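You operate a simulated robot arm through the tools that you are given. There is no shell and no other tool.

The job below is to be done with a simulated robot arm. You get a single attempt, and the scene is never put back.

Task
Strengthen the white vat with a dark bundle, then dye two pale ones in it.
Fine: take the dark bundle with the lowest band; then the bundles with the white and the grey block, higher band first; hang each back in the rack with ten holes; the three vats stay where they stand and end at their cards. Pale bundles bear a minus on the block, dark ones a plus. Hold the cane right under for three seconds, one dip each; keep hands and all else out of the dye, pour nothing, leave no wet patch; the other bundles stay in the rack.

The check looks at the end state, three seconds after you hand in, the way a careful person would. Anything else that was tipped, shoved, dropped, spilled or broken makes it a failure.

Robot
A 7-joint arm with a two-finger parallel gripper, fixed in place. Base frame: the origin is on the floor under the middle of its stand, x ahead of it, y to its left, z up; the work surface is at about z = 860. Units: mm, degrees, N and s.
It reaches about 1247 mm from its shoulder. Its first joint turns from -132.0 to 132.0 degrees. Payload 3.91 kg.
Tool frame: the origin (TCP) lies between the finger pads and is the grasp point; the fingertips stand 30 mm ahead of it; z points along the fingers, y is the line along which they close. The gripper opens to 110 mm. The fingers are 20 mm wide and 10 mm thick; the gripper's body (48 by 112 mm) begins 55 mm behind the TCP.
Orientation is that of the tool frame in the base frame, as a unit quaternion [x, y, z, w]. With the fingers straight down and closing along the base's y, the tool's x points along the base's -x, its y along +y and its z along -z.

Tools
- The arm moves only by the tool nudge_tool. Its argument "motion" is one flat list of numbers, 7 for each row, row after row: the gripper command, from -1 (shut) to 1 (fully open), values between in proportion, then the shift along the tool's x, y, z in units of 50 mm (1.0 is 50 mm), then the turn, a rotation vector about the tool's x, y, z in units of 8 degrees (1.0 is 8 degrees). In form: [claw, dx, dy, dz, ax, ay, az, claw, dx, dy, dz, ax, ay, az, ...]. A call has 1 to 20 rows; each row shifts and turns the commanded pose from where the row before left it, along the tool's axes as they then stand. A call with a number of a shift or a turn outside -1 to 1 is refused whole. Each row takes 0.2 s and may step no farther than 50 mm and 8.6 degrees from the row before; otherwise, or with a gripper value out of range, the whole call is refused. A pose out of reach is approached as far as the arm can. The call stops where the force on the tool passes 40 N (or 10 N more than at its start, if that is more) or the arm is blocked; 0.2 s more then pass. The fingers move at their own pace (about 108 mm/s each) and stop on an object; they squeeze with about 32 N. The grip force told is the motor's: it shows also when the fingers shut on nothing. Time passes only in rows, and 0.2 s behind the last, so rows that do not move let the fingers close. It gives the time, the measured TCP pose, the force on the tool (base axes), the opening and the grip force at its end, in the units of the frame above (readings bear some noise), with the torque about the TCP (base axes, N m) and any sound that the robot's microphone picked up.
- Cameras (640 x 400 px; columns grow to the right, rows downward): "scene" is fixed at [218.1, -499.9, 1885]; the picture's right is [0.88, -0.47, 0.00], its down [-0.28, -0.53, -0.80] and it looks along [0.38, 0.71, -0.60] (base axes); focal length 330 px, centre (320, 200). "wrist" rides on the gripper at [72, 17, -103] in the tool frame; the picture's right is [-0.23, 0.97, 0.00], its down [-0.76, -0.18, -0.62] and it looks along [-0.61, -0.14, 0.78] (tool axes); focal length 222 px, centre (320, 200). There is no depth. A picture from a camera that has moved, and an enlarged one, comes with that camera's place and axes in the base frame and with its lens.
- grab_frame(camera): a new picture of that camera. It takes no simulated time.
- inspect(camera, box): a new picture of the part [left, top, right, bottom] of that camera's present view, enlarged. It takes no simulated time.
- finish_job(): hands the job in; it is judged then, once.

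Nothing tells you positions but the pictures and the camera data. Unless the task says otherwise, let go and move clear before handing in.

The tools are called after "Emit:" as name(argument=value, ...) on one line, values as JSON. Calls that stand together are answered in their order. nudge_tool: Moves the arm, as the interface text tells. Its arguments: {"type":"object","properties":{"motion":{"type":"array","items":{"type":"number"}}},"required":["motion"]} The other tools are called the same way: grab_frame (camera) takes a picture; inspect (camera, box) takes an enlarged picture of a part of a camera's view; finish_job () hands the job in.

At the start:

```text
clock: 0.0
tcp_pos: [392.9, 514.6, 1423.2]
tcp_rot: [0.0, 1.0, 0.0, 0.0]
wrist_force: [0.0, 0.4, -1.0]
wrist_torque: [0.0, -0.02, 0.02]
grip_width: 109.9
gripper_force: 0.1
```

scene: 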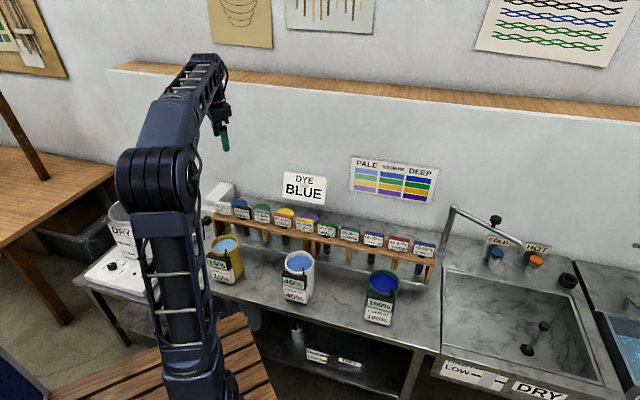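
wrist: 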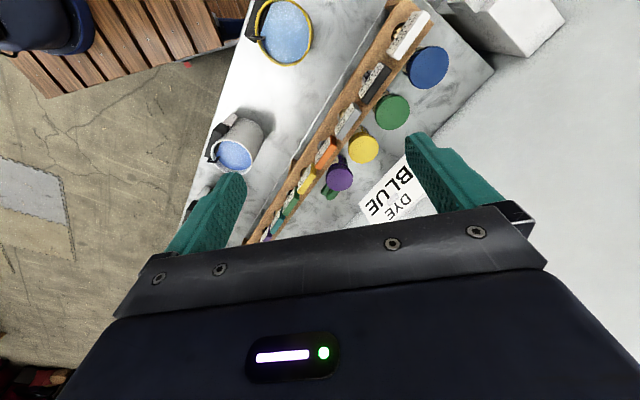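

I see a rack with bundles behind three vats (yellow, white, green). I'll look closer at all of it before moving.

Emit:
inspect(camera="scene", box=[200, 180, 320, 255])

Emit:
inspect(camera="scene", box=[310, 200, 450, 288])

Emit:
inspect(camera="scene", box=[190, 220, 410, 340])

Emit:
inspect(camera="wrist", box=[230, 0, 480, 250])

```text
5.33 times, centred on (260, 218) of scene
camera zoom: at [218.1, -499.9, 1885.0], right [0.88, -0.47, 0.0], down [-0.28, -0.53, -0.8], along [0.38, 0.71, -0.6], focal length 1759 px, centre (640, 107)
```

zoom: 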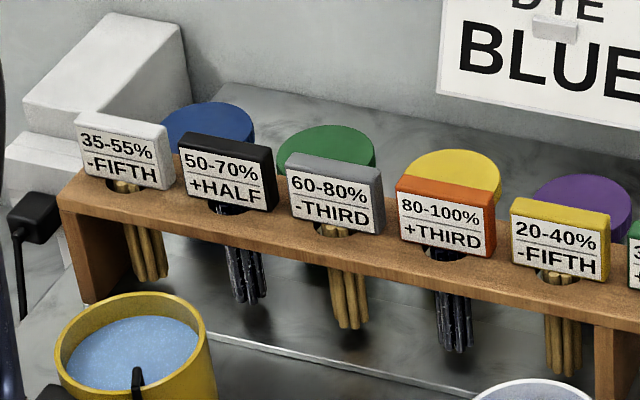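

```text
4.55 times, centred on (380, 244) of scene
camera zoom: at [218.1, -499.9, 1885.0], right [0.88, -0.47, 0.0], down [-0.28, -0.53, -0.8], along [0.38, 0.71, -0.6], focal length 1499 px, centre (47, 0)
```

zoom: 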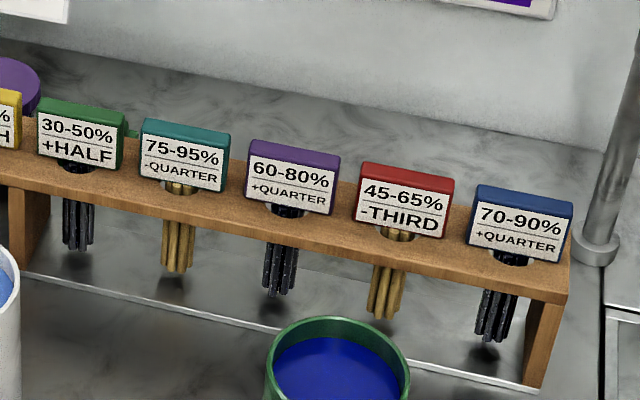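

```text
2.91 times, centred on (300, 280) of scene
camera zoom: at [218.1, -499.9, 1885.0], right [0.88, -0.47, 0.0], down [-0.28, -0.53, -0.8], along [0.38, 0.71, -0.6], focal length 960 px, centre (378, -33)
```

zoom: 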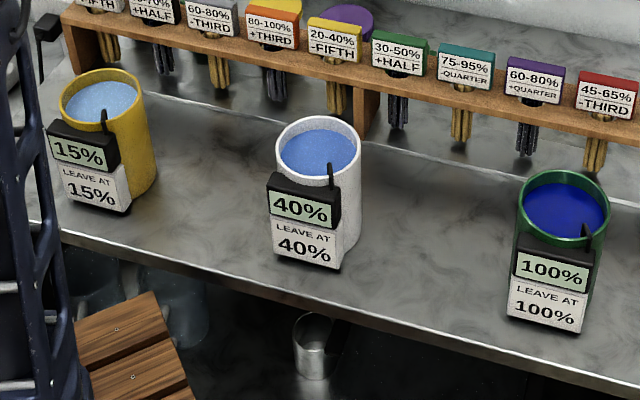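

```text
1.60 times, centred on (355, 125) of wrist
camera zoom: at [320.1, 533.0, 1526.4], right [0.23, 0.97, 0.0], down [0.76, -0.18, 0.62], along [0.61, -0.14, -0.78], focal length 355 px, centre (264, 320)
```

zoom: 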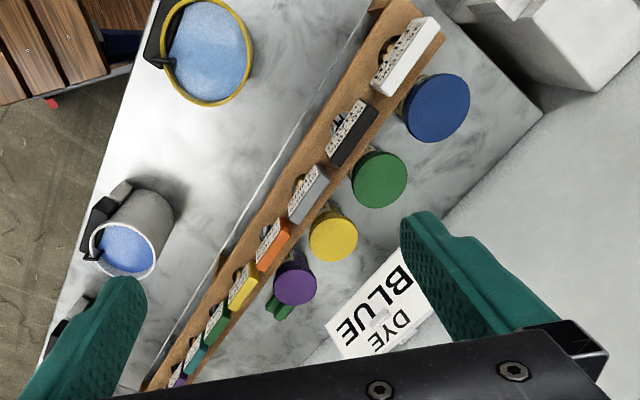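

The labels are readable; I need to verify the vat meters and the rest of the scene (cards, drip places) before planning.

Emit:
inspect(camera="scene", box=[270, 245, 330, 310])

Emit:
inspect(camera="scene", box=[80, 180, 250, 300])

Emit:
inspect(camera="scene", box=[340, 150, 450, 210])

Emit:
inspect(camera="scene", box=[240, 300, 440, 400])

Emit:
inspect(camera="scene", box=[430, 200, 640, 400])

Emit:
inspect(camera="wrist", box=[180, 90, 300, 250])

```text
6.15 times, centred on (300, 278) of scene
camera zoom: at [218.1, -499.9, 1885.0], right [0.88, -0.47, 0.0], down [-0.28, -0.53, -0.8], along [0.38, 0.71, -0.6], focal length 2030 px, centre (443, -277)
```

zoom: 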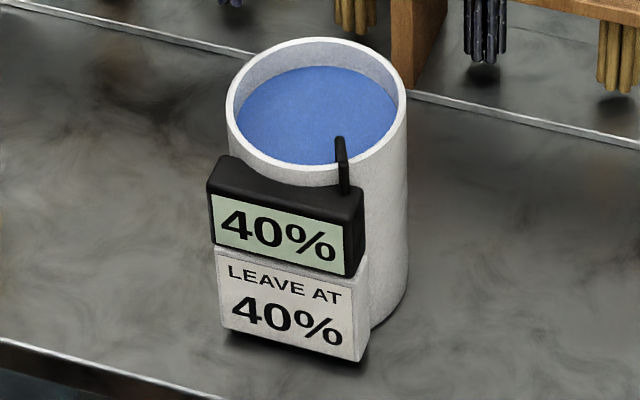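

```text
3.33 times, centred on (165, 240) of scene
camera zoom: at [218.1, -499.9, 1885.0], right [0.88, -0.47, 0.0], down [-0.28, -0.53, -0.8], along [0.38, 0.71, -0.6], focal length 1100 px, centre (837, 67)
```

zoom: 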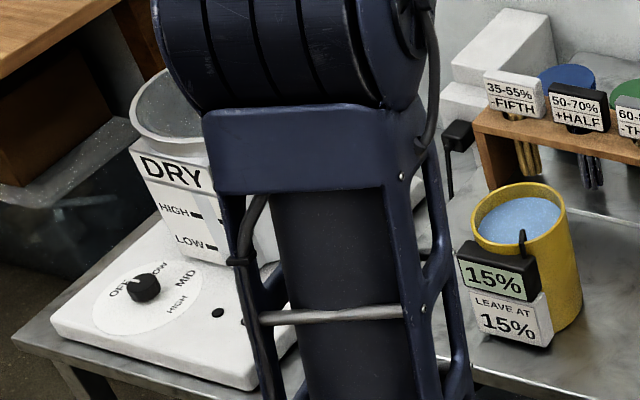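

```text
5.82 times, centred on (395, 180) of scene
camera zoom: at [218.1, -499.9, 1885.0], right [0.88, -0.47, 0.0], down [-0.28, -0.53, -0.8], along [0.38, 0.71, -0.6], focal length 1919 px, centre (-116, 316)
```

zoom: 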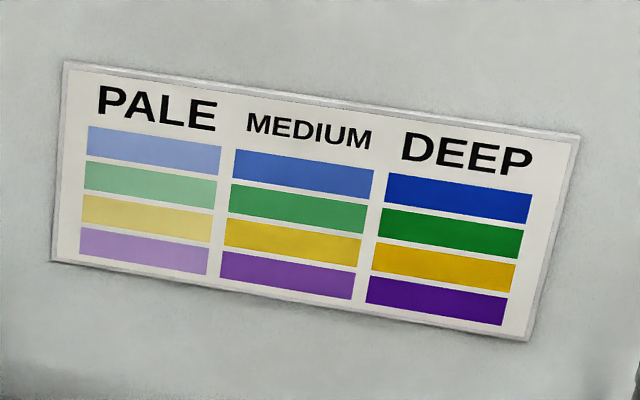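

```text
3.20 times, centred on (340, 350) of scene
camera zoom: at [218.1, -499.9, 1885.0], right [0.88, -0.47, 0.0], down [-0.28, -0.53, -0.8], along [0.38, 0.71, -0.6], focal length 1056 px, centre (256, -280)
```

zoom: 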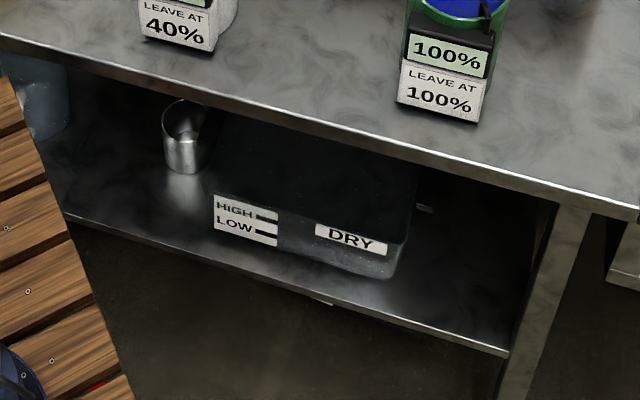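

```text
2.00 times, centred on (535, 300) of scene
camera zoom: at [218.1, -499.9, 1885.0], right [0.88, -0.47, 0.0], down [-0.28, -0.53, -0.8], along [0.38, 0.71, -0.6], focal length 660 px, centre (-110, 0)
```

zoom: 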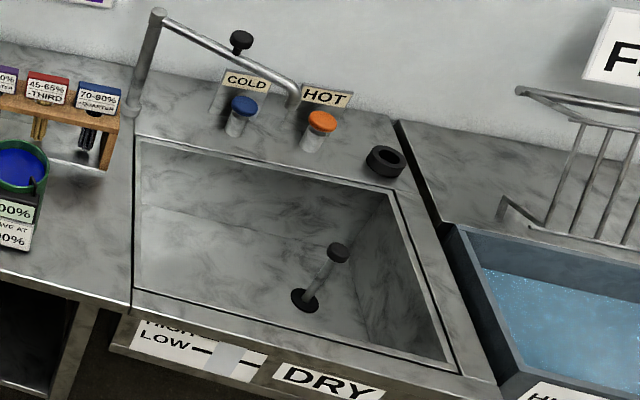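

```text
2.50 times, centred on (240, 170) of wrist
camera zoom: at [320.1, 533.0, 1526.4], right [0.23, 0.97, 0.0], down [0.76, -0.18, 0.62], along [0.61, -0.14, -0.78], focal length 555 px, centre (520, 275)
```

zoom: 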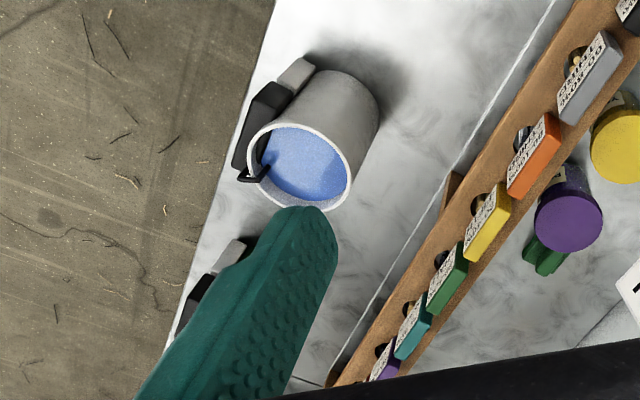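

The white vat (near x 530, y 238, rim z ≈ 1015) reads 40%. The dark bundle with the lowest band is the green block at 30-50% (near x 695, y 340), and the rack runs diagonally at about -45°. I'll turn the tool to match the rack and look from above the green block.

Emit:
nudge_tool(motion=[0, 0, 0, 0, 0, 0, 0.9375, 0, 0, 0, 0, 0, 0, 0.9375, 0, 0, 0, 0, 0, 0, 0.9375, 0, 0, 0, 0, 0, 0, 0.9375, 0, 0, 0, 0, 0, 0, 0.9375, 0, 0, 0, 0, 0, 0, 0.9375, 0, -0.749, 0.2, 0.385, 0, 0, 0, 0, -0.749, 0.2, 0.385, 0, 0, 0, 0, -0.749, 0.2, 0.385, 0, 0, 0, 0, -0.749, 0.2, 0.385, 0, 0, 0, 0, -0.749, 0.2, 0.385, 0, 0, 0, 0, -0.749, 0.2, 0.385, 0, 0, 0, 0, -0.749, 0.2, 0.385, 0, 0, 0, 0, -0.749, 0.2, 0.385, 0, 0, 0, 0, -0.749, 0.2, 0.385, 0, 0, 0])

Emit:
grab_frame(camera="wrist")

Emit:
grab_frame(camera="scene")

```text
clock: 3.2
tcp_pos: [695.0, 342.7, 1250.2]
tcp_rot: [0.382, 0.924, 0.001, 0.0]
wrist_force: [-1.6, 0.5, 1.2]
wrist_torque: [-0.06, -0.03, 0.0]
grip_width: 54.8
gripper_force: 0.1
```

```text
taken
camera wrist: at [655.6, 406.0, 1353.3], right [0.85, 0.53, 0.0], down [0.41, -0.66, 0.62], along [0.33, -0.53, -0.78], focal length 222 px, centre (320, 200)
```

wrist: 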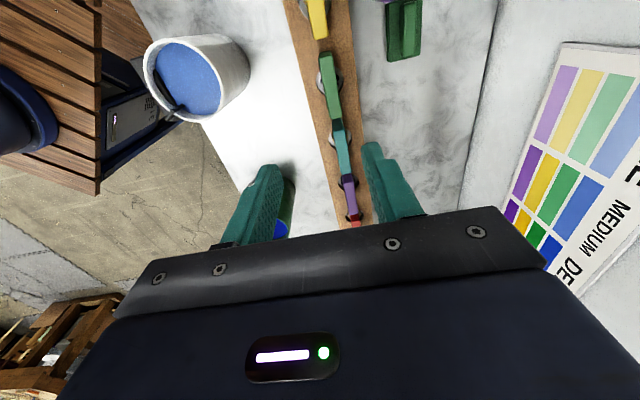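

```text
taken
```

scene: 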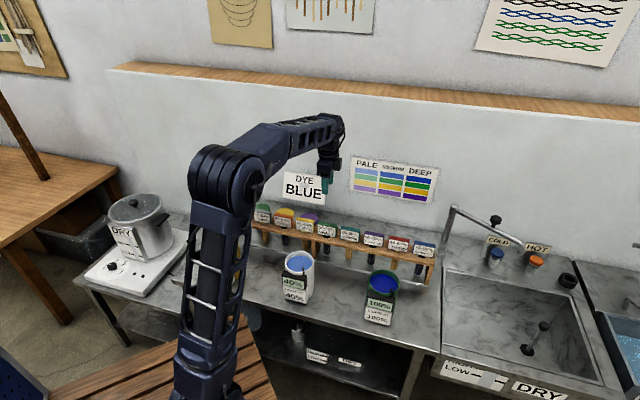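

The tool is now aligned with the rack over the green block area. I'll zoom in to read the block, shelf and cane geometry.

Emit:
inspect(camera="wrist", box=[280, 0, 400, 150])

Emit:
inspect(camera="wrist", box=[130, 20, 260, 130])

Emit:
inspect(camera="scene", box=[240, 190, 360, 265])

Emit:
inspect(camera="scene", box=[310, 210, 440, 290])

```text
2.67 times, centred on (340, 75) of wrist
camera zoom: at [655.6, 406.0, 1353.3], right [0.85, 0.53, 0.0], down [0.41, -0.66, 0.62], along [0.33, -0.53, -0.78], focal length 592 px, centre (267, 533)
```

zoom: 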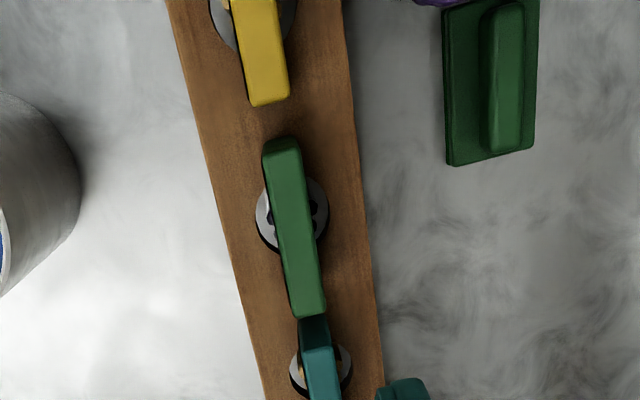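

```text
3.64 times, centred on (195, 75) of wrist
camera zoom: at [655.6, 406.0, 1353.3], right [0.85, 0.53, 0.0], down [0.41, -0.66, 0.62], along [0.33, -0.53, -0.78], focal length 808 px, centre (774, 654)
```

zoom: 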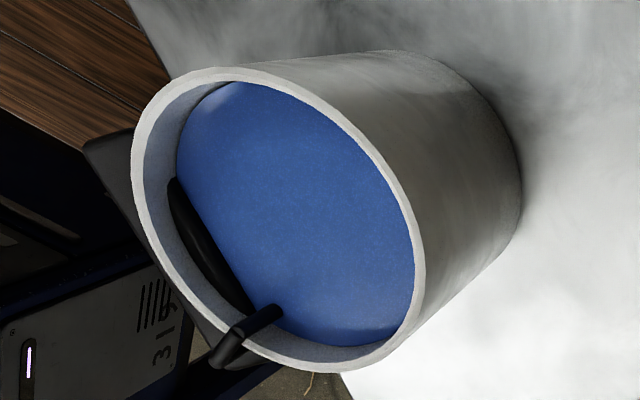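

```text
5.33 times, centred on (300, 228) of scene
camera zoom: at [218.1, -499.9, 1885.0], right [0.88, -0.47, 0.0], down [-0.28, -0.53, -0.8], along [0.38, 0.71, -0.6], focal length 1759 px, centre (427, 53)
```

zoom: 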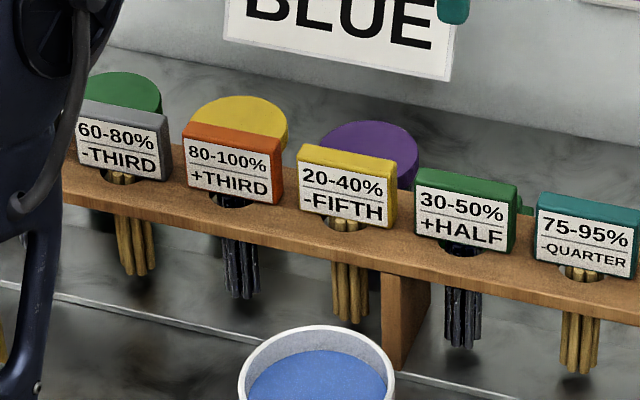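

```text
4.92 times, centred on (375, 250) of scene
camera zoom: at [218.1, -499.9, 1885.0], right [0.88, -0.47, 0.0], down [-0.28, -0.53, -0.8], along [0.38, 0.71, -0.6], focal length 1624 px, centre (49, -46)
```

zoom: 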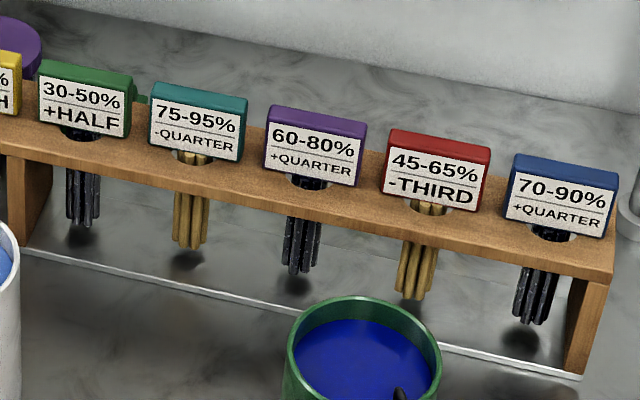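

The block top triangulates to about (707, 351, 1025), with blocks roughly 74 × 16 × 46 mm and a shelf top near z 979. I'll centre the tool and go down to z ≈ 1100 for a closer look.

Emit:
nudge_tool(motion=[0, -0.015, 0.1, 1, 0, 0, 0, 0, -0.015, 0.1, 1, 0, 0, 0, 0, -0.016, 0.094, 1, 0, 0, 0])

Emit:
grab_frame(camera="wrist")

Emit:
inspect(camera="scene", box=[290, 180, 390, 260])

```text
refused: row 1 steps farther than a row can; nothing moved
```

```text
taken
camera wrist: at [655.6, 406.0, 1353.3], right [0.85, 0.53, 0.0], down [0.41, -0.66, 0.62], along [0.33, -0.53, -0.78], focal length 222 px, centre (320, 200)
```

wrist: 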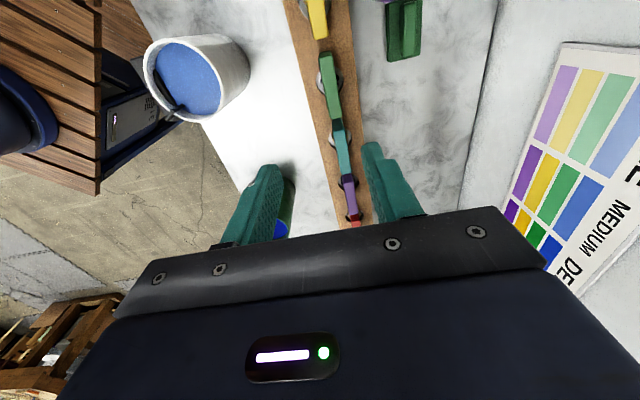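

```text
5.00 times, centred on (340, 220) of scene
camera zoom: at [218.1, -499.9, 1885.0], right [0.88, -0.47, 0.0], down [-0.28, -0.53, -0.8], along [0.38, 0.71, -0.6], focal length 1649 px, centre (220, 100)
```

zoom: 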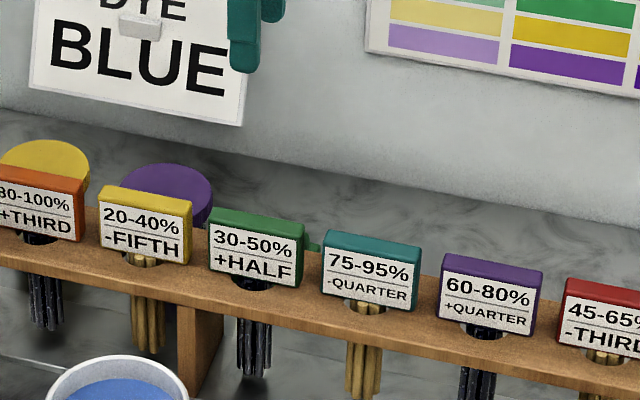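

The step was slightly too long, so nothing moved; I'll repeat it in smaller rows.

Emit:
nudge_tool(motion=[0, -0.012, 0.074, 0.75, 0, 0, 0, 0, -0.012, 0.074, 0.75, 0, 0, 0, 0, -0.012, 0.074, 0.75, 0, 0, 0, 0, -0.01, 0.072, 0.75, 0, 0, 0])

Emit:
grab_frame(camera="wrist")

Emit:
inspect(camera="scene", box=[290, 180, 390, 260])

```text
clock: 4.2
tcp_pos: [705.5, 349.8, 1104.1]
tcp_rot: [0.382, 0.924, 0.0, 0.001]
wrist_force: [0.9, -0.8, 1.4]
wrist_torque: [0.01, -0.05, -0.01]
grip_width: 54.7
gripper_force: 0.1
```

```text
taken
camera wrist: at [666.5, 413.3, 1207.1], right [0.85, 0.53, 0.0], down [0.41, -0.66, 0.62], along [0.33, -0.53, -0.78], focal length 222 px, centre (320, 200)
```

wrist: 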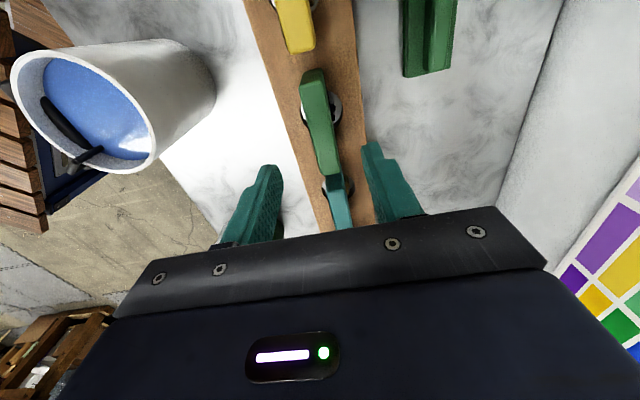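

```text
5.00 times, centred on (340, 220) of scene
camera zoom: at [218.1, -499.9, 1885.0], right [0.88, -0.47, 0.0], down [-0.28, -0.53, -0.8], along [0.38, 0.71, -0.6], focal length 1649 px, centre (220, 100)
```

zoom: 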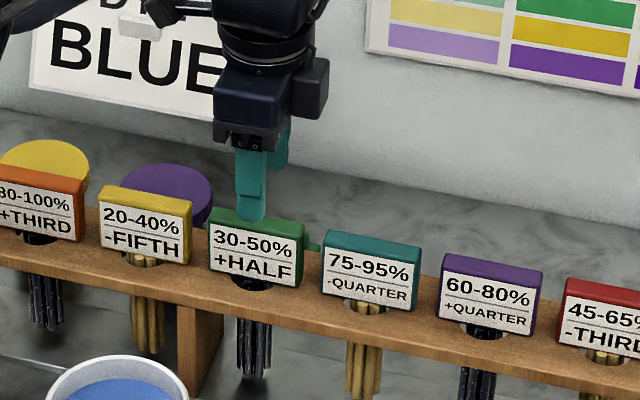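

The fingers straddle the green block. I'll zoom the wrist view to refine the block's centre and yaw.

Emit:
inspect(camera="wrist", box=[240, 40, 420, 240])

Emit:
inspect(camera="wrist", box=[0, 20, 230, 200])

```text
2.00 times, centred on (330, 140) of wrist
camera zoom: at [666.5, 413.3, 1207.1], right [0.85, 0.53, 0.0], down [0.41, -0.66, 0.62], along [0.33, -0.53, -0.78], focal length 444 px, centre (300, 320)
```

zoom: 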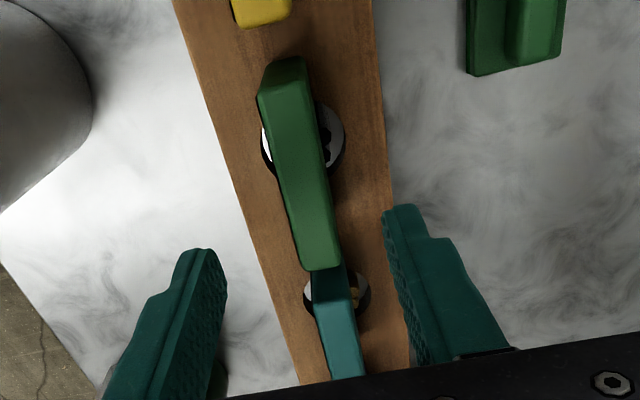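

```text
2.22 times, centred on (115, 110) of wrist
camera zoom: at [666.5, 413.3, 1207.1], right [0.85, 0.53, 0.0], down [0.41, -0.66, 0.62], along [0.33, -0.53, -0.78], focal length 494 px, centre (776, 400)
```

zoom: 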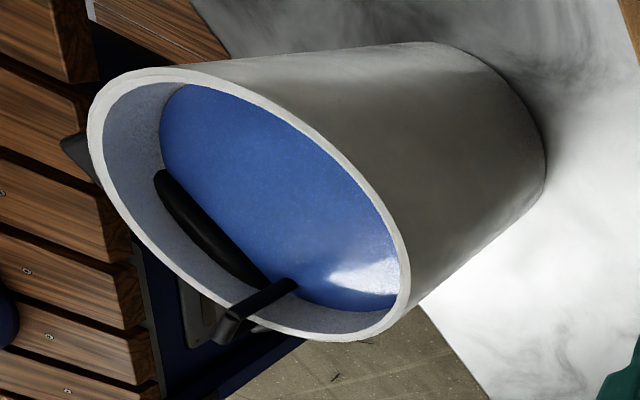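

The block centre is at about (707.5, 351), yaw within 1° of the tool. I'll descend to z ≈ 1024 with the fingers straddling it, then check.

Emit:
nudge_tool(motion=[0, 0, 0.04, 0.4, 0, 0, 0, 0, 0, 0, 0.4, 0, 0, 0, 0, 0, 0, 0.4, 0, 0, 0, 0, 0, 0, 0.4, 0, 0, 0, 0, 0, 0, 0, 0, 0, 0])

Emit:
grab_frame(camera="wrist")

Emit:
inspect(camera="scene", box=[290, 180, 390, 260])

```text
clock: 5.4
tcp_pos: [707.0, 349.7, 1022.6]
tcp_rot: [0.383, 0.924, -0.001, 0.0]
wrist_force: [0.1, -1.6, 0.2]
wrist_torque: [0.02, -0.04, 0.0]
grip_width: 54.7
gripper_force: 0.1
```

```text
taken
camera wrist: at [667.5, 412.9, 1126.8], right [0.85, 0.53, 0.0], down [0.41, -0.66, 0.62], along [0.33, -0.53, -0.78], focal length 222 px, centre (320, 200)
```

wrist: 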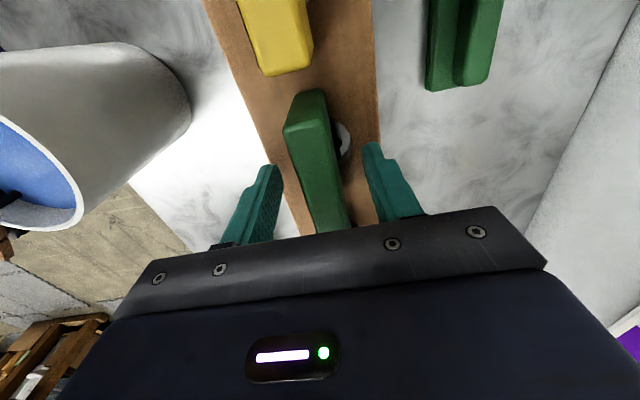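

```text
5.00 times, centred on (340, 220) of scene
camera zoom: at [218.1, -499.9, 1885.0], right [0.88, -0.47, 0.0], down [-0.28, -0.53, -0.8], along [0.38, 0.71, -0.6], focal length 1649 px, centre (220, 100)
```

zoom: 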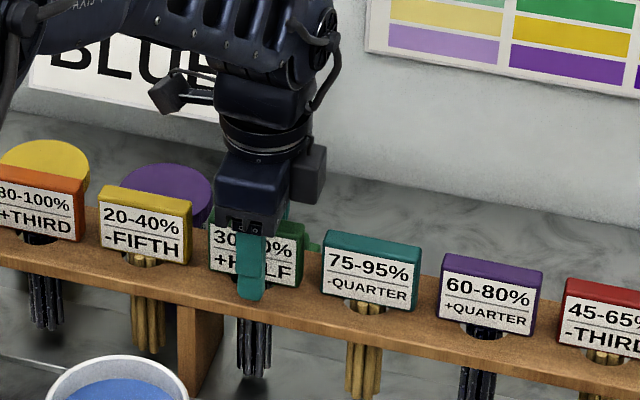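

The fingers straddle the green block cleanly. I'll close on it and check the grip.

Emit:
nudge_tool(motion=[-1, 0, 0, 0, 0, 0, 0, -1, 0, 0, 0, 0, 0, 0, -1, 0, 0, 0, 0, 0, 0, -1, 0, 0, 0, 0, 0, 0])

Emit:
grab_frame(camera="wrist")

```text
clock: 6.4
tcp_pos: [707.8, 350.4, 1023.5]
tcp_rot: [0.383, 0.924, -0.001, 0.0]
wrist_force: [0.0, 0.9, 2.1]
wrist_torque: [0.01, 0.01, 0.03]
grip_width: 17.5
gripper_force: 31.9
```

```text
taken
camera wrist: at [667.5, 412.9, 1127.0], right [0.85, 0.53, 0.0], down [0.41, -0.66, 0.62], along [0.33, -0.53, -0.78], focal length 222 px, centre (320, 200)
```

wrist: 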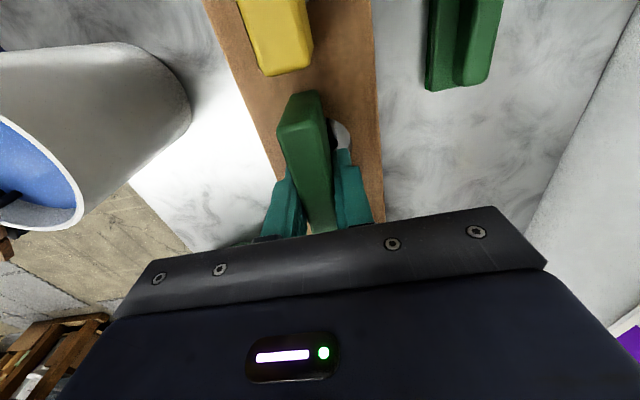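

The block is gripped at 17.5 mm with 32 N. I'll lift it straight up out of the hole by 180 mm and check how it hangs.

Emit:
nudge_tool(motion=[-1, 0, 0, -0.3, 0, 0, 0, -1, 0, 0, -0.4, 0, 0, 0, -1, 0, 0, -0.4, 0, 0, 0, -1, 0, 0, -0.4, 0, 0, 0, -1, 0, 0, -0.4, 0, 0, 0, -1, 0, 0, -0.4, 0, 0, 0, -1, 0, 0, -0.5, 0, 0, 0, -1, 0, 0, -0.5, 0, 0, 0, -1, 0, 0, -0.3, 0, 0, 0, -1, 0, 0, 0, 0, 0, 0])

Emit:
grab_frame(camera="scene")

Emit:
inspect(camera="scene", box=[270, 150, 390, 270])

Emit:
grab_frame(camera="wrist")

```text
clock: 8.6
tcp_pos: [707.8, 350.9, 1200.7]
tcp_rot: [0.383, 0.924, 0.0, -0.001]
wrist_force: [0.3, 0.4, -0.5]
wrist_torque: [-0.02, -0.03, -0.01]
grip_width: 17.5
gripper_force: 31.8
```

```text
taken
```

scene: 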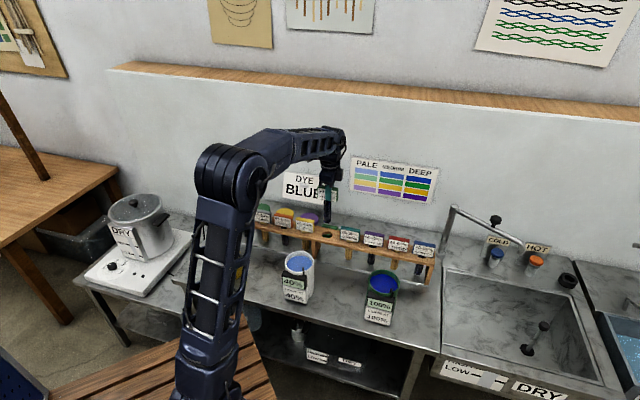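

```text
3.33 times, centred on (330, 210) of scene
camera zoom: at [218.1, -499.9, 1885.0], right [0.88, -0.47, 0.0], down [-0.28, -0.53, -0.8], along [0.38, 0.71, -0.6], focal length 1100 px, centre (287, 167)
```

zoom: 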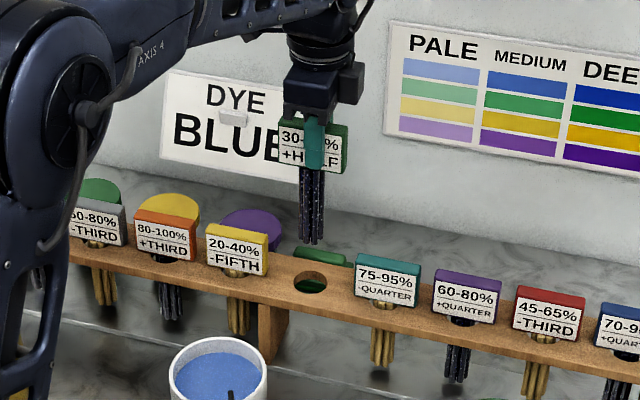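

```text
taken
camera wrist: at [668.5, 414.0, 1303.4], right [0.85, 0.53, 0.0], down [0.41, -0.66, 0.62], along [0.33, -0.53, -0.78], focal length 222 px, centre (320, 200)
```

wrist: 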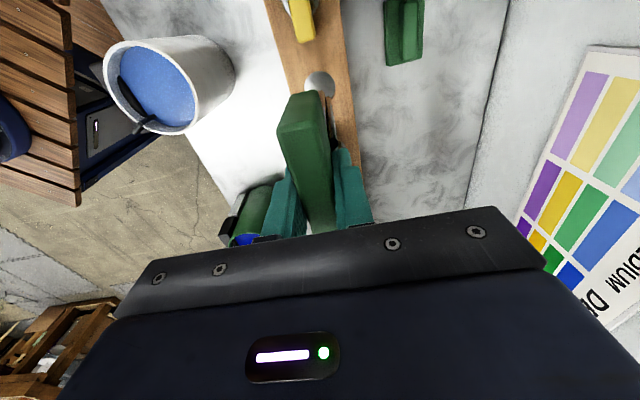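

The green bundle hangs straight, block bottom about 45 mm and cane end about 160 mm below the TCP. Next I'll pin down the vat's centre, rim and dye level from this view.

Emit:
inspect(camera="wrist", box=[80, 10, 260, 160])

Emit:
inspect(camera="scene", box=[270, 240, 335, 310])

```text
2.67 times, centred on (170, 85) of wrist
camera zoom: at [668.5, 414.0, 1303.4], right [0.85, 0.53, 0.0], down [0.41, -0.66, 0.62], along [0.33, -0.53, -0.78], focal length 592 px, centre (720, 507)
```

zoom: 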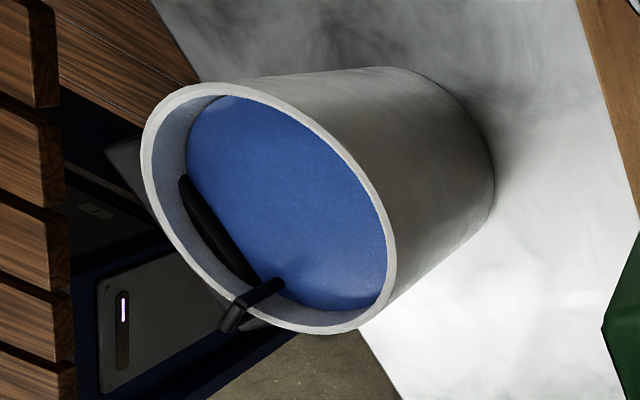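

```text
5.71 times, centred on (302, 275) of scene
camera zoom: at [218.1, -499.9, 1885.0], right [0.88, -0.47, 0.0], down [-0.28, -0.53, -0.8], along [0.38, 0.71, -0.6], focal length 1885 px, centre (420, -229)
```

zoom: 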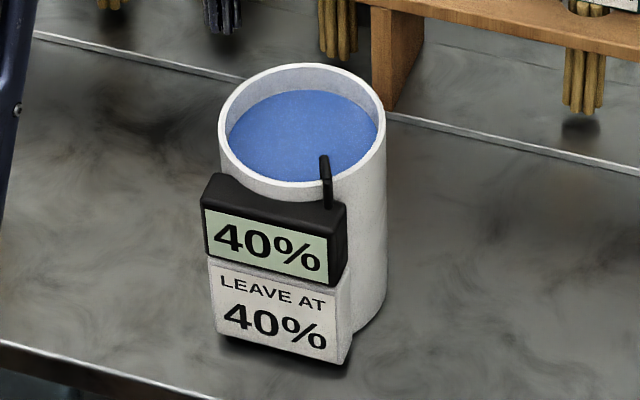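

My two estimates of the vat disagree by several mm, so I'll bring the wrist camera directly over the vat (the dry bundle staying high and to the side) for an accurate plan view.

Emit:
nudge_tool(motion=[-1, 0, 0, -0.6, 0, 0, 0, -1, -0.084, -0.858, -0.1, 0, 0, 0, -1, -0.084, -0.858, -0.1, 0, 0, 0, -1, -0.084, -0.858, -0.1, 0, 0, 0, -1, -0.084, -0.858, -0.1, 0, 0, 0, -1, -0.084, -0.858, 0, 0, 0, 0, -1, 0, 0, 0, 0, 0, 0, -1, 0, 0, 0, 0, 0, 0])

Emit:
grab_frame(camera="wrist")

Emit:
grab_frame(camera="scene")

```text
clock: 10.4
tcp_pos: [570.9, 184.4, 1253.8]
tcp_rot: [0.383, 0.924, 0.0, 0.0]
wrist_force: [0.3, -0.3, -1.0]
wrist_torque: [0.0, 0.0, -0.01]
grip_width: 17.5
gripper_force: 31.7
```

```text
taken
camera wrist: at [531.7, 247.2, 1356.6], right [0.85, 0.53, 0.0], down [0.41, -0.66, 0.62], along [0.33, -0.53, -0.78], focal length 222 px, centre (320, 200)
```

wrist: 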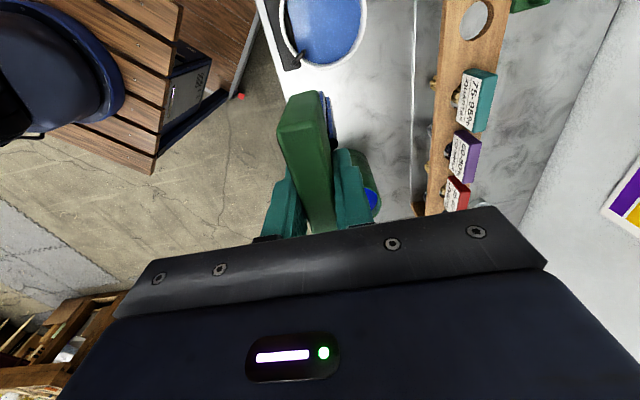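

```text
taken
```

scene: 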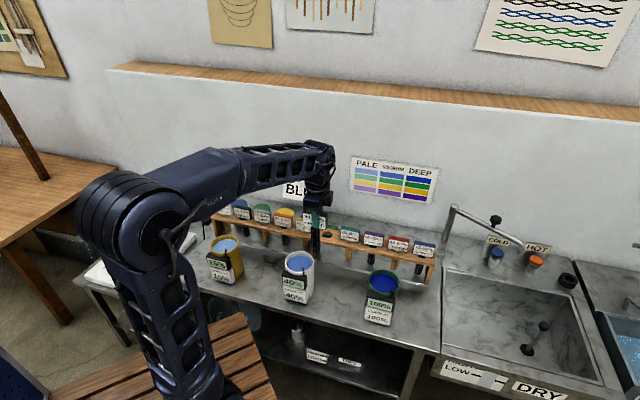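

The vat is now directly under the wrist camera. I'll zoom to measure the rim, dye surface and probe.

Emit:
inspect(camera="wrist", box=[250, 0, 390, 90])

Emit:
inspect(camera="scene", box=[270, 210, 350, 310])

```text
4.44 times, centred on (320, 45) of wrist
camera zoom: at [531.7, 247.2, 1356.6], right [0.85, 0.53, 0.0], down [0.41, -0.66, 0.62], along [0.33, -0.53, -0.78], focal length 987 px, centre (320, 889)
```

zoom: 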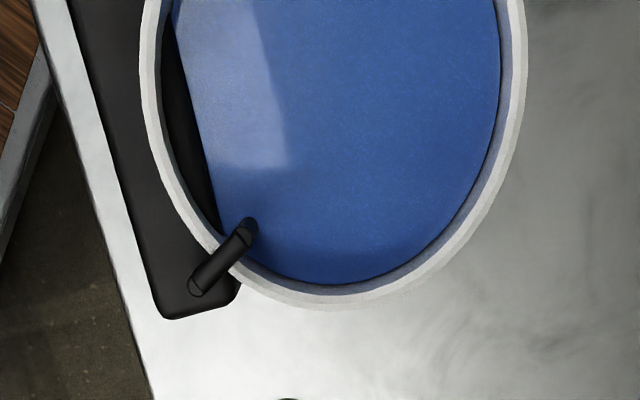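

```text
4.00 times, centred on (310, 260) of scene
camera zoom: at [218.1, -499.9, 1885.0], right [0.88, -0.47, 0.0], down [-0.28, -0.53, -0.8], along [0.38, 0.71, -0.6], focal length 1319 px, centre (360, -40)
```

zoom: 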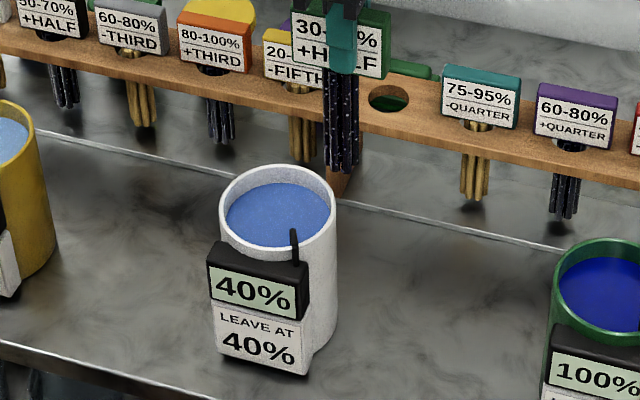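

The vat centre is about (532, 249), rim z ≈ 1008, dye surface about 12-18 mm below the rim, and the meter's probe is at the front-right of the rim. I'll move the bundle over the vat centre, still high, and check alignment.

Emit:
nudge_tool(motion=[-1, 0.488, 0.135, 0, 0, 0, 0, -1, 0.488, 0.135, 0, 0, 0, 0, -1, 0.488, 0.135, 0, 0, 0, 0, -1, 0, 0, 0.3, 0, 0, 0, -1, 0, 0, 0.3, 0, 0, 0, -1, 0, 0, 0, 0, 0, 0])

Emit:
inspect(camera="scene", box=[260, 210, 350, 310])

Emit:
grab_frame(camera="wrist")

```text
clock: 11.8
tcp_pos: [532.2, 249.9, 1220.7]
tcp_rot: [0.384, 0.923, 0.0, 0.0]
wrist_force: [0.7, -1.3, -0.7]
wrist_torque: [-0.01, -0.01, -0.01]
grip_width: 17.2
gripper_force: 31.5
```

```text
4.00 times, centred on (305, 260) of scene
camera zoom: at [218.1, -499.9, 1885.0], right [0.88, -0.47, 0.0], down [-0.28, -0.53, -0.8], along [0.38, 0.71, -0.6], focal length 1319 px, centre (380, -40)
```

zoom: 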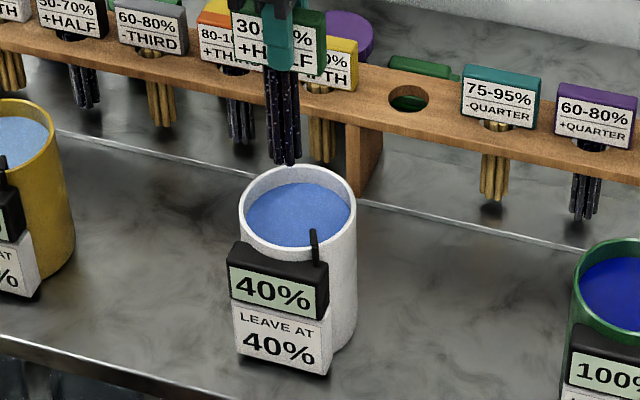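

```text
taken
camera wrist: at [492.6, 314.6, 1323.3], right [0.85, 0.53, 0.0], down [0.41, -0.66, 0.62], along [0.33, -0.53, -0.78], focal length 222 px, centre (320, 200)
```

wrist: 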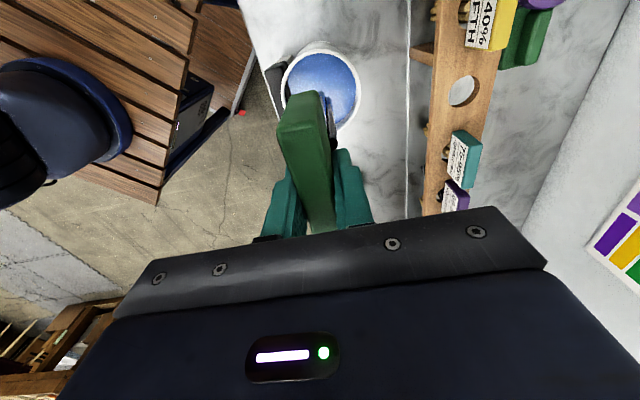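

The cane's end hangs slightly to the left of the vat centre. I'll shift 8 mm to the right and lower until the cane is just above the rim.

Emit:
nudge_tool(motion=[-1, -0.16, 0, 0, 0, 0, 0, -1, 0, 0, 0.4, 0, 0, 0, -1, 0, 0, 0.4, 0, 0, 0, -1, 0, 0, 0, 0, 0, 0])

Emit:
inspect(camera="scene", box=[265, 220, 335, 310])

Emit:
inspect(camera="wrist", box=[240, 20, 400, 140])

```text
clock: 12.8
tcp_pos: [539.0, 246.2, 1177.2]
tcp_rot: [0.382, 0.924, 0.0, 0.0]
wrist_force: [0.9, -0.1, -0.7]
wrist_torque: [0.02, -0.03, 0.01]
grip_width: 17.7
gripper_force: 32.1
```

```text
4.44 times, centred on (300, 265) of scene
camera zoom: at [218.1, -499.9, 1885.0], right [0.88, -0.47, 0.0], down [-0.28, -0.53, -0.8], along [0.38, 0.71, -0.6], focal length 1466 px, centre (409, -89)
```

zoom: 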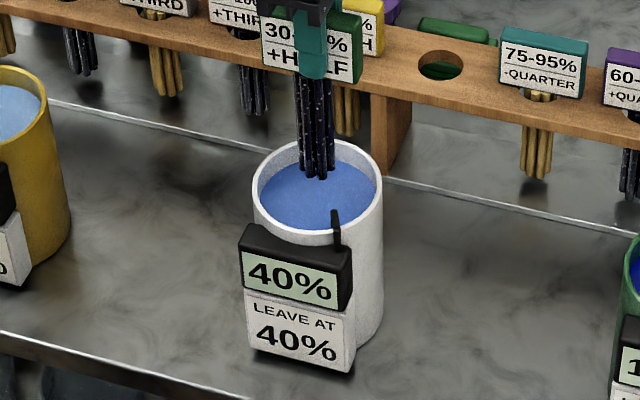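

```text
3.33 times, centred on (320, 80) of wrist
camera zoom: at [499.8, 309.0, 1281.5], right [0.85, 0.53, 0.0], down [0.41, -0.66, 0.62], along [0.33, -0.53, -0.78], focal length 740 px, centre (320, 600)
```

zoom: 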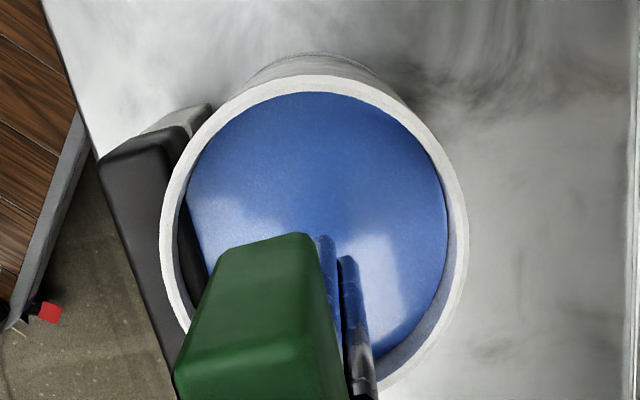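

The cane is centred over the vat (centre refined to about (534, 250)). I'll lower it slowly 90 mm and look at the gap between the block's underside and the dye.

Emit:
nudge_tool(motion=[-1, 0, 0, 0.3, 0, 0, 0, -1, 0, 0, 0.3, 0, 0, 0, -1, 0, 0, 0.3, 0, 0, 0, -1, 0, 0, 0.3, 0, 0, 0, -1, 0, 0, 0.3, 0, 0, 0, -1, 0, 0, 0.3, 0, 0, 0])

Emit:
inspect(camera="scene", box=[270, 225, 330, 300])

Emit:
inspect(camera="wrist", box=[200, 20, 440, 200])

```text
clock: 14.2
tcp_pos: [539.7, 244.9, 1089.5]
tcp_rot: [0.383, 0.924, 0.0, 0.0]
wrist_force: [-0.2, 0.5, -0.1]
wrist_torque: [0.0, -0.01, 0.0]
grip_width: 17.6
gripper_force: 32.2
```

```text
5.33 times, centred on (300, 262) of scene
camera zoom: at [218.1, -499.9, 1885.0], right [0.88, -0.47, 0.0], down [-0.28, -0.53, -0.8], along [0.38, 0.71, -0.6], focal length 1759 px, centre (427, -133)
```

zoom: 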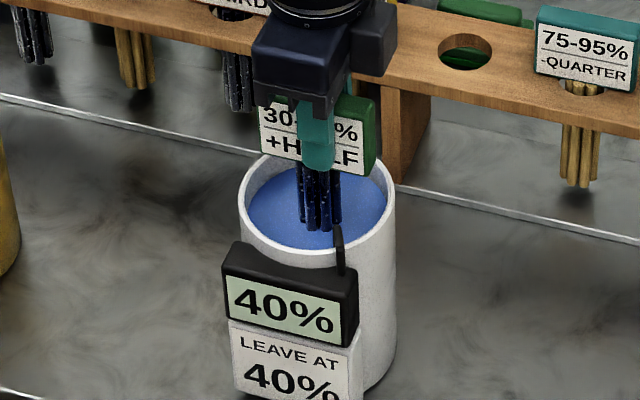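

```text
2.22 times, centred on (320, 110) of wrist
camera zoom: at [500.1, 307.7, 1193.0], right [0.85, 0.53, 0.0], down [0.41, -0.66, 0.62], along [0.33, -0.53, -0.78], focal length 494 px, centre (320, 400)
```

zoom: 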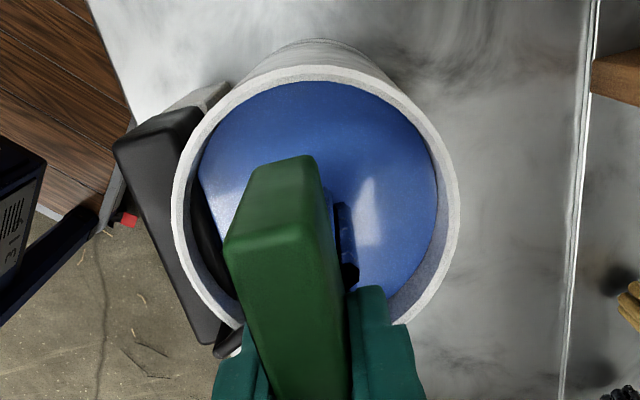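

The cane is entering cleanly and the block's underside is roughly 50 mm above the dye. I'll lower another 30 mm and measure again.

Emit:
nudge_tool(motion=[-1, 0, 0, 0.3, 0, 0, 0, -1, 0, 0, 0.3, 0, 0, 0])

Emit:
inspect(camera="scene", box=[280, 235, 320, 285])

Emit:
inspect(camera="wrist", box=[200, 20, 440, 200])

```text
clock: 14.8
tcp_pos: [540.9, 246.1, 1059.4]
tcp_rot: [0.382, 0.924, 0.0, 0.0]
wrist_force: [-0.1, -0.1, -1.9]
wrist_torque: [-0.02, -0.01, 0.0]
grip_width: 17.6
gripper_force: 32.3
```

```text
8.00 times, centred on (300, 260) of scene
camera zoom: at [218.1, -499.9, 1885.0], right [0.88, -0.47, 0.0], down [-0.28, -0.53, -0.8], along [0.38, 0.71, -0.6], focal length 2639 px, centre (480, -280)
```

zoom: 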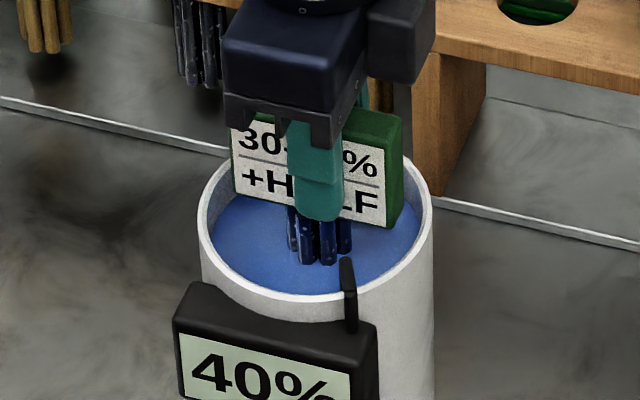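

```text
2.22 times, centred on (320, 110) of wrist
camera zoom: at [500.3, 309.1, 1164.0], right [0.85, 0.53, 0.0], down [0.41, -0.66, 0.62], along [0.33, -0.53, -0.78], focal length 494 px, centre (320, 400)
```

zoom: 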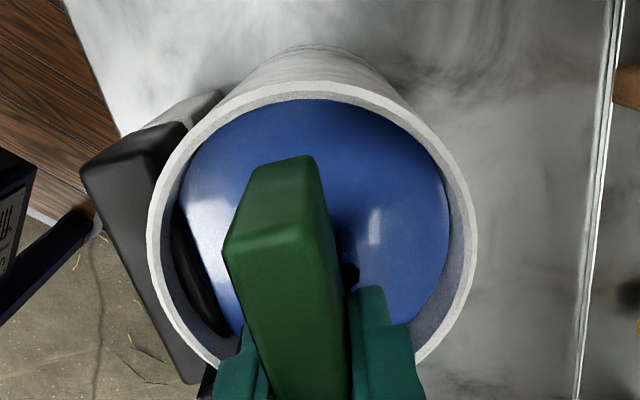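

The gap between the block's underside and the dye is now about 28 mm. I'll lower a further 18 mm and re-measure before the final few mm.

Emit:
nudge_tool(motion=[-1, 0, 0, 0.18, 0, 0, 0, -1, 0, 0, 0.18, 0, 0, 0])

Emit:
inspect(camera="scene", box=[280, 235, 320, 285])

Emit:
inspect(camera="scene", box=[290, 250, 314, 274])

Emit:
inspect(camera="wrist", box=[200, 20, 440, 200])

```text
clock: 15.4
tcp_pos: [539.3, 245.3, 1042.8]
tcp_rot: [0.382, 0.924, 0.0, 0.0]
wrist_force: [0.1, 1.0, -1.0]
wrist_torque: [0.0, -0.01, 0.03]
grip_width: 17.5
gripper_force: 31.7
```

```text
8.00 times, centred on (300, 260) of scene
camera zoom: at [218.1, -499.9, 1885.0], right [0.88, -0.47, 0.0], down [-0.28, -0.53, -0.8], along [0.38, 0.71, -0.6], focal length 2639 px, centre (480, -280)
```

zoom: 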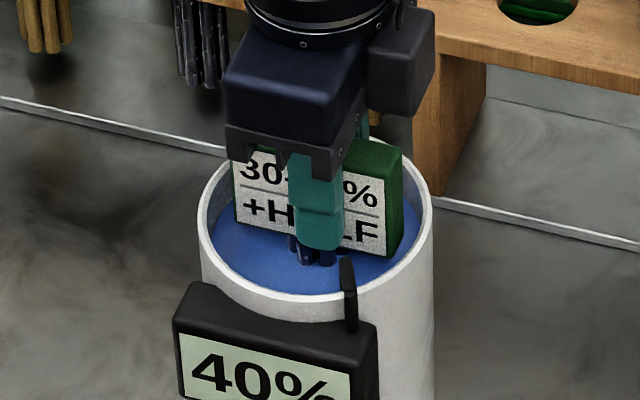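

```text
16.00 times, centred on (302, 262) of scene
camera zoom: at [218.1, -499.9, 1885.0], right [0.88, -0.47, 0.0], down [-0.28, -0.53, -0.8], along [0.38, 0.71, -0.6], focal length 5277 px, centre (608, -792)
```

zoom: 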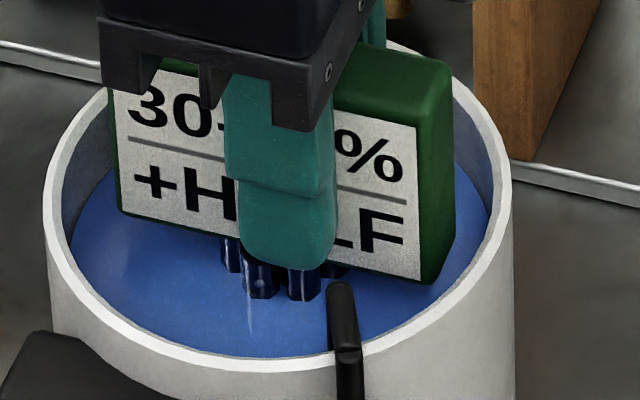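

```text
2.22 times, centred on (320, 110) of wrist
camera zoom: at [499.7, 308.9, 1145.9], right [0.85, 0.53, 0.0], down [0.41, -0.66, 0.62], along [0.33, -0.53, -0.78], focal length 494 px, centre (320, 400)
```

zoom: 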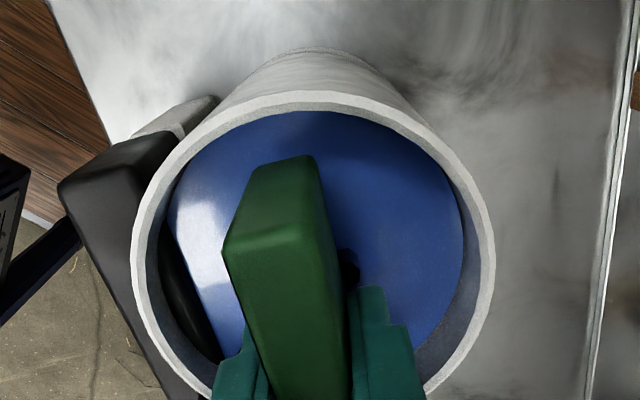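

The gap is about 10-12 mm now. I'll lower 8.5 mm more and check before timing the hold.

Emit:
nudge_tool(motion=[-1, 0, 0, 0.085, 0, 0, 0, -1, 0, 0, 0.085, 0, 0, 0])

Emit:
inspect(camera="scene", box=[290, 250, 314, 274])

Emit:
inspect(camera="scene", box=[270, 240, 330, 310])

Emit:
inspect(camera="wrist", box=[200, 20, 440, 200])

```text
clock: 16.0
tcp_pos: [539.1, 245.8, 1035.1]
tcp_rot: [0.382, 0.924, 0.001, 0.0]
wrist_force: [0.6, -0.3, -0.3]
wrist_torque: [0.03, -0.02, 0.0]
grip_width: 17.5
gripper_force: 31.9
```

```text
16.00 times, centred on (302, 262) of scene
camera zoom: at [218.1, -499.9, 1885.0], right [0.88, -0.47, 0.0], down [-0.28, -0.53, -0.8], along [0.38, 0.71, -0.6], focal length 5277 px, centre (608, -792)
```

zoom: 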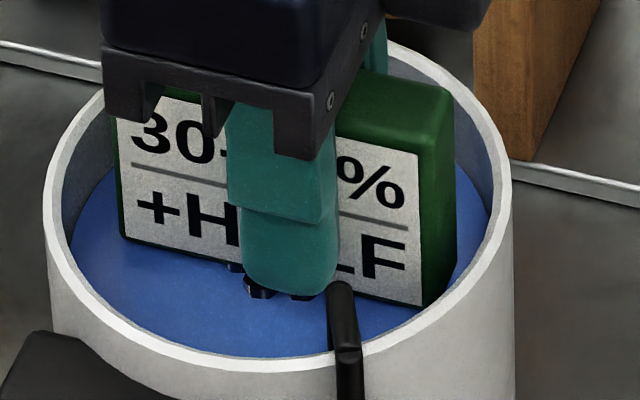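

```text
5.71 times, centred on (300, 275) of scene
camera zoom: at [218.1, -499.9, 1885.0], right [0.88, -0.47, 0.0], down [-0.28, -0.53, -0.8], along [0.38, 0.71, -0.6], focal length 1885 px, centre (434, -229)
```

zoom: 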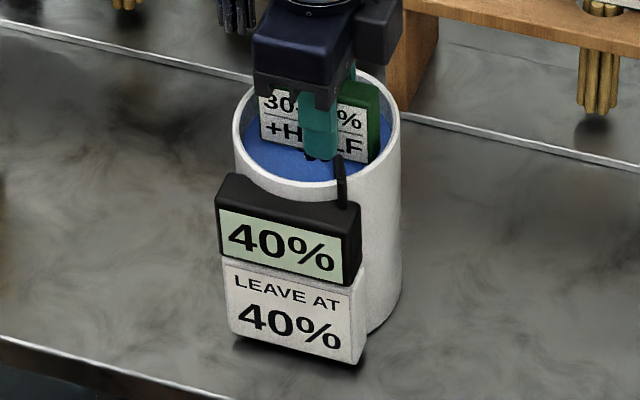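

```text
2.22 times, centred on (320, 110) of wrist
camera zoom: at [500.0, 308.9, 1137.5], right [0.85, 0.53, 0.0], down [0.41, -0.66, 0.62], along [0.33, -0.53, -0.78], focal length 494 px, centre (320, 400)
```

zoom: 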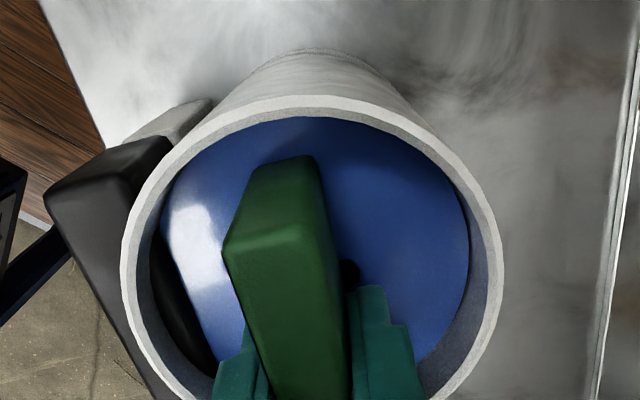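

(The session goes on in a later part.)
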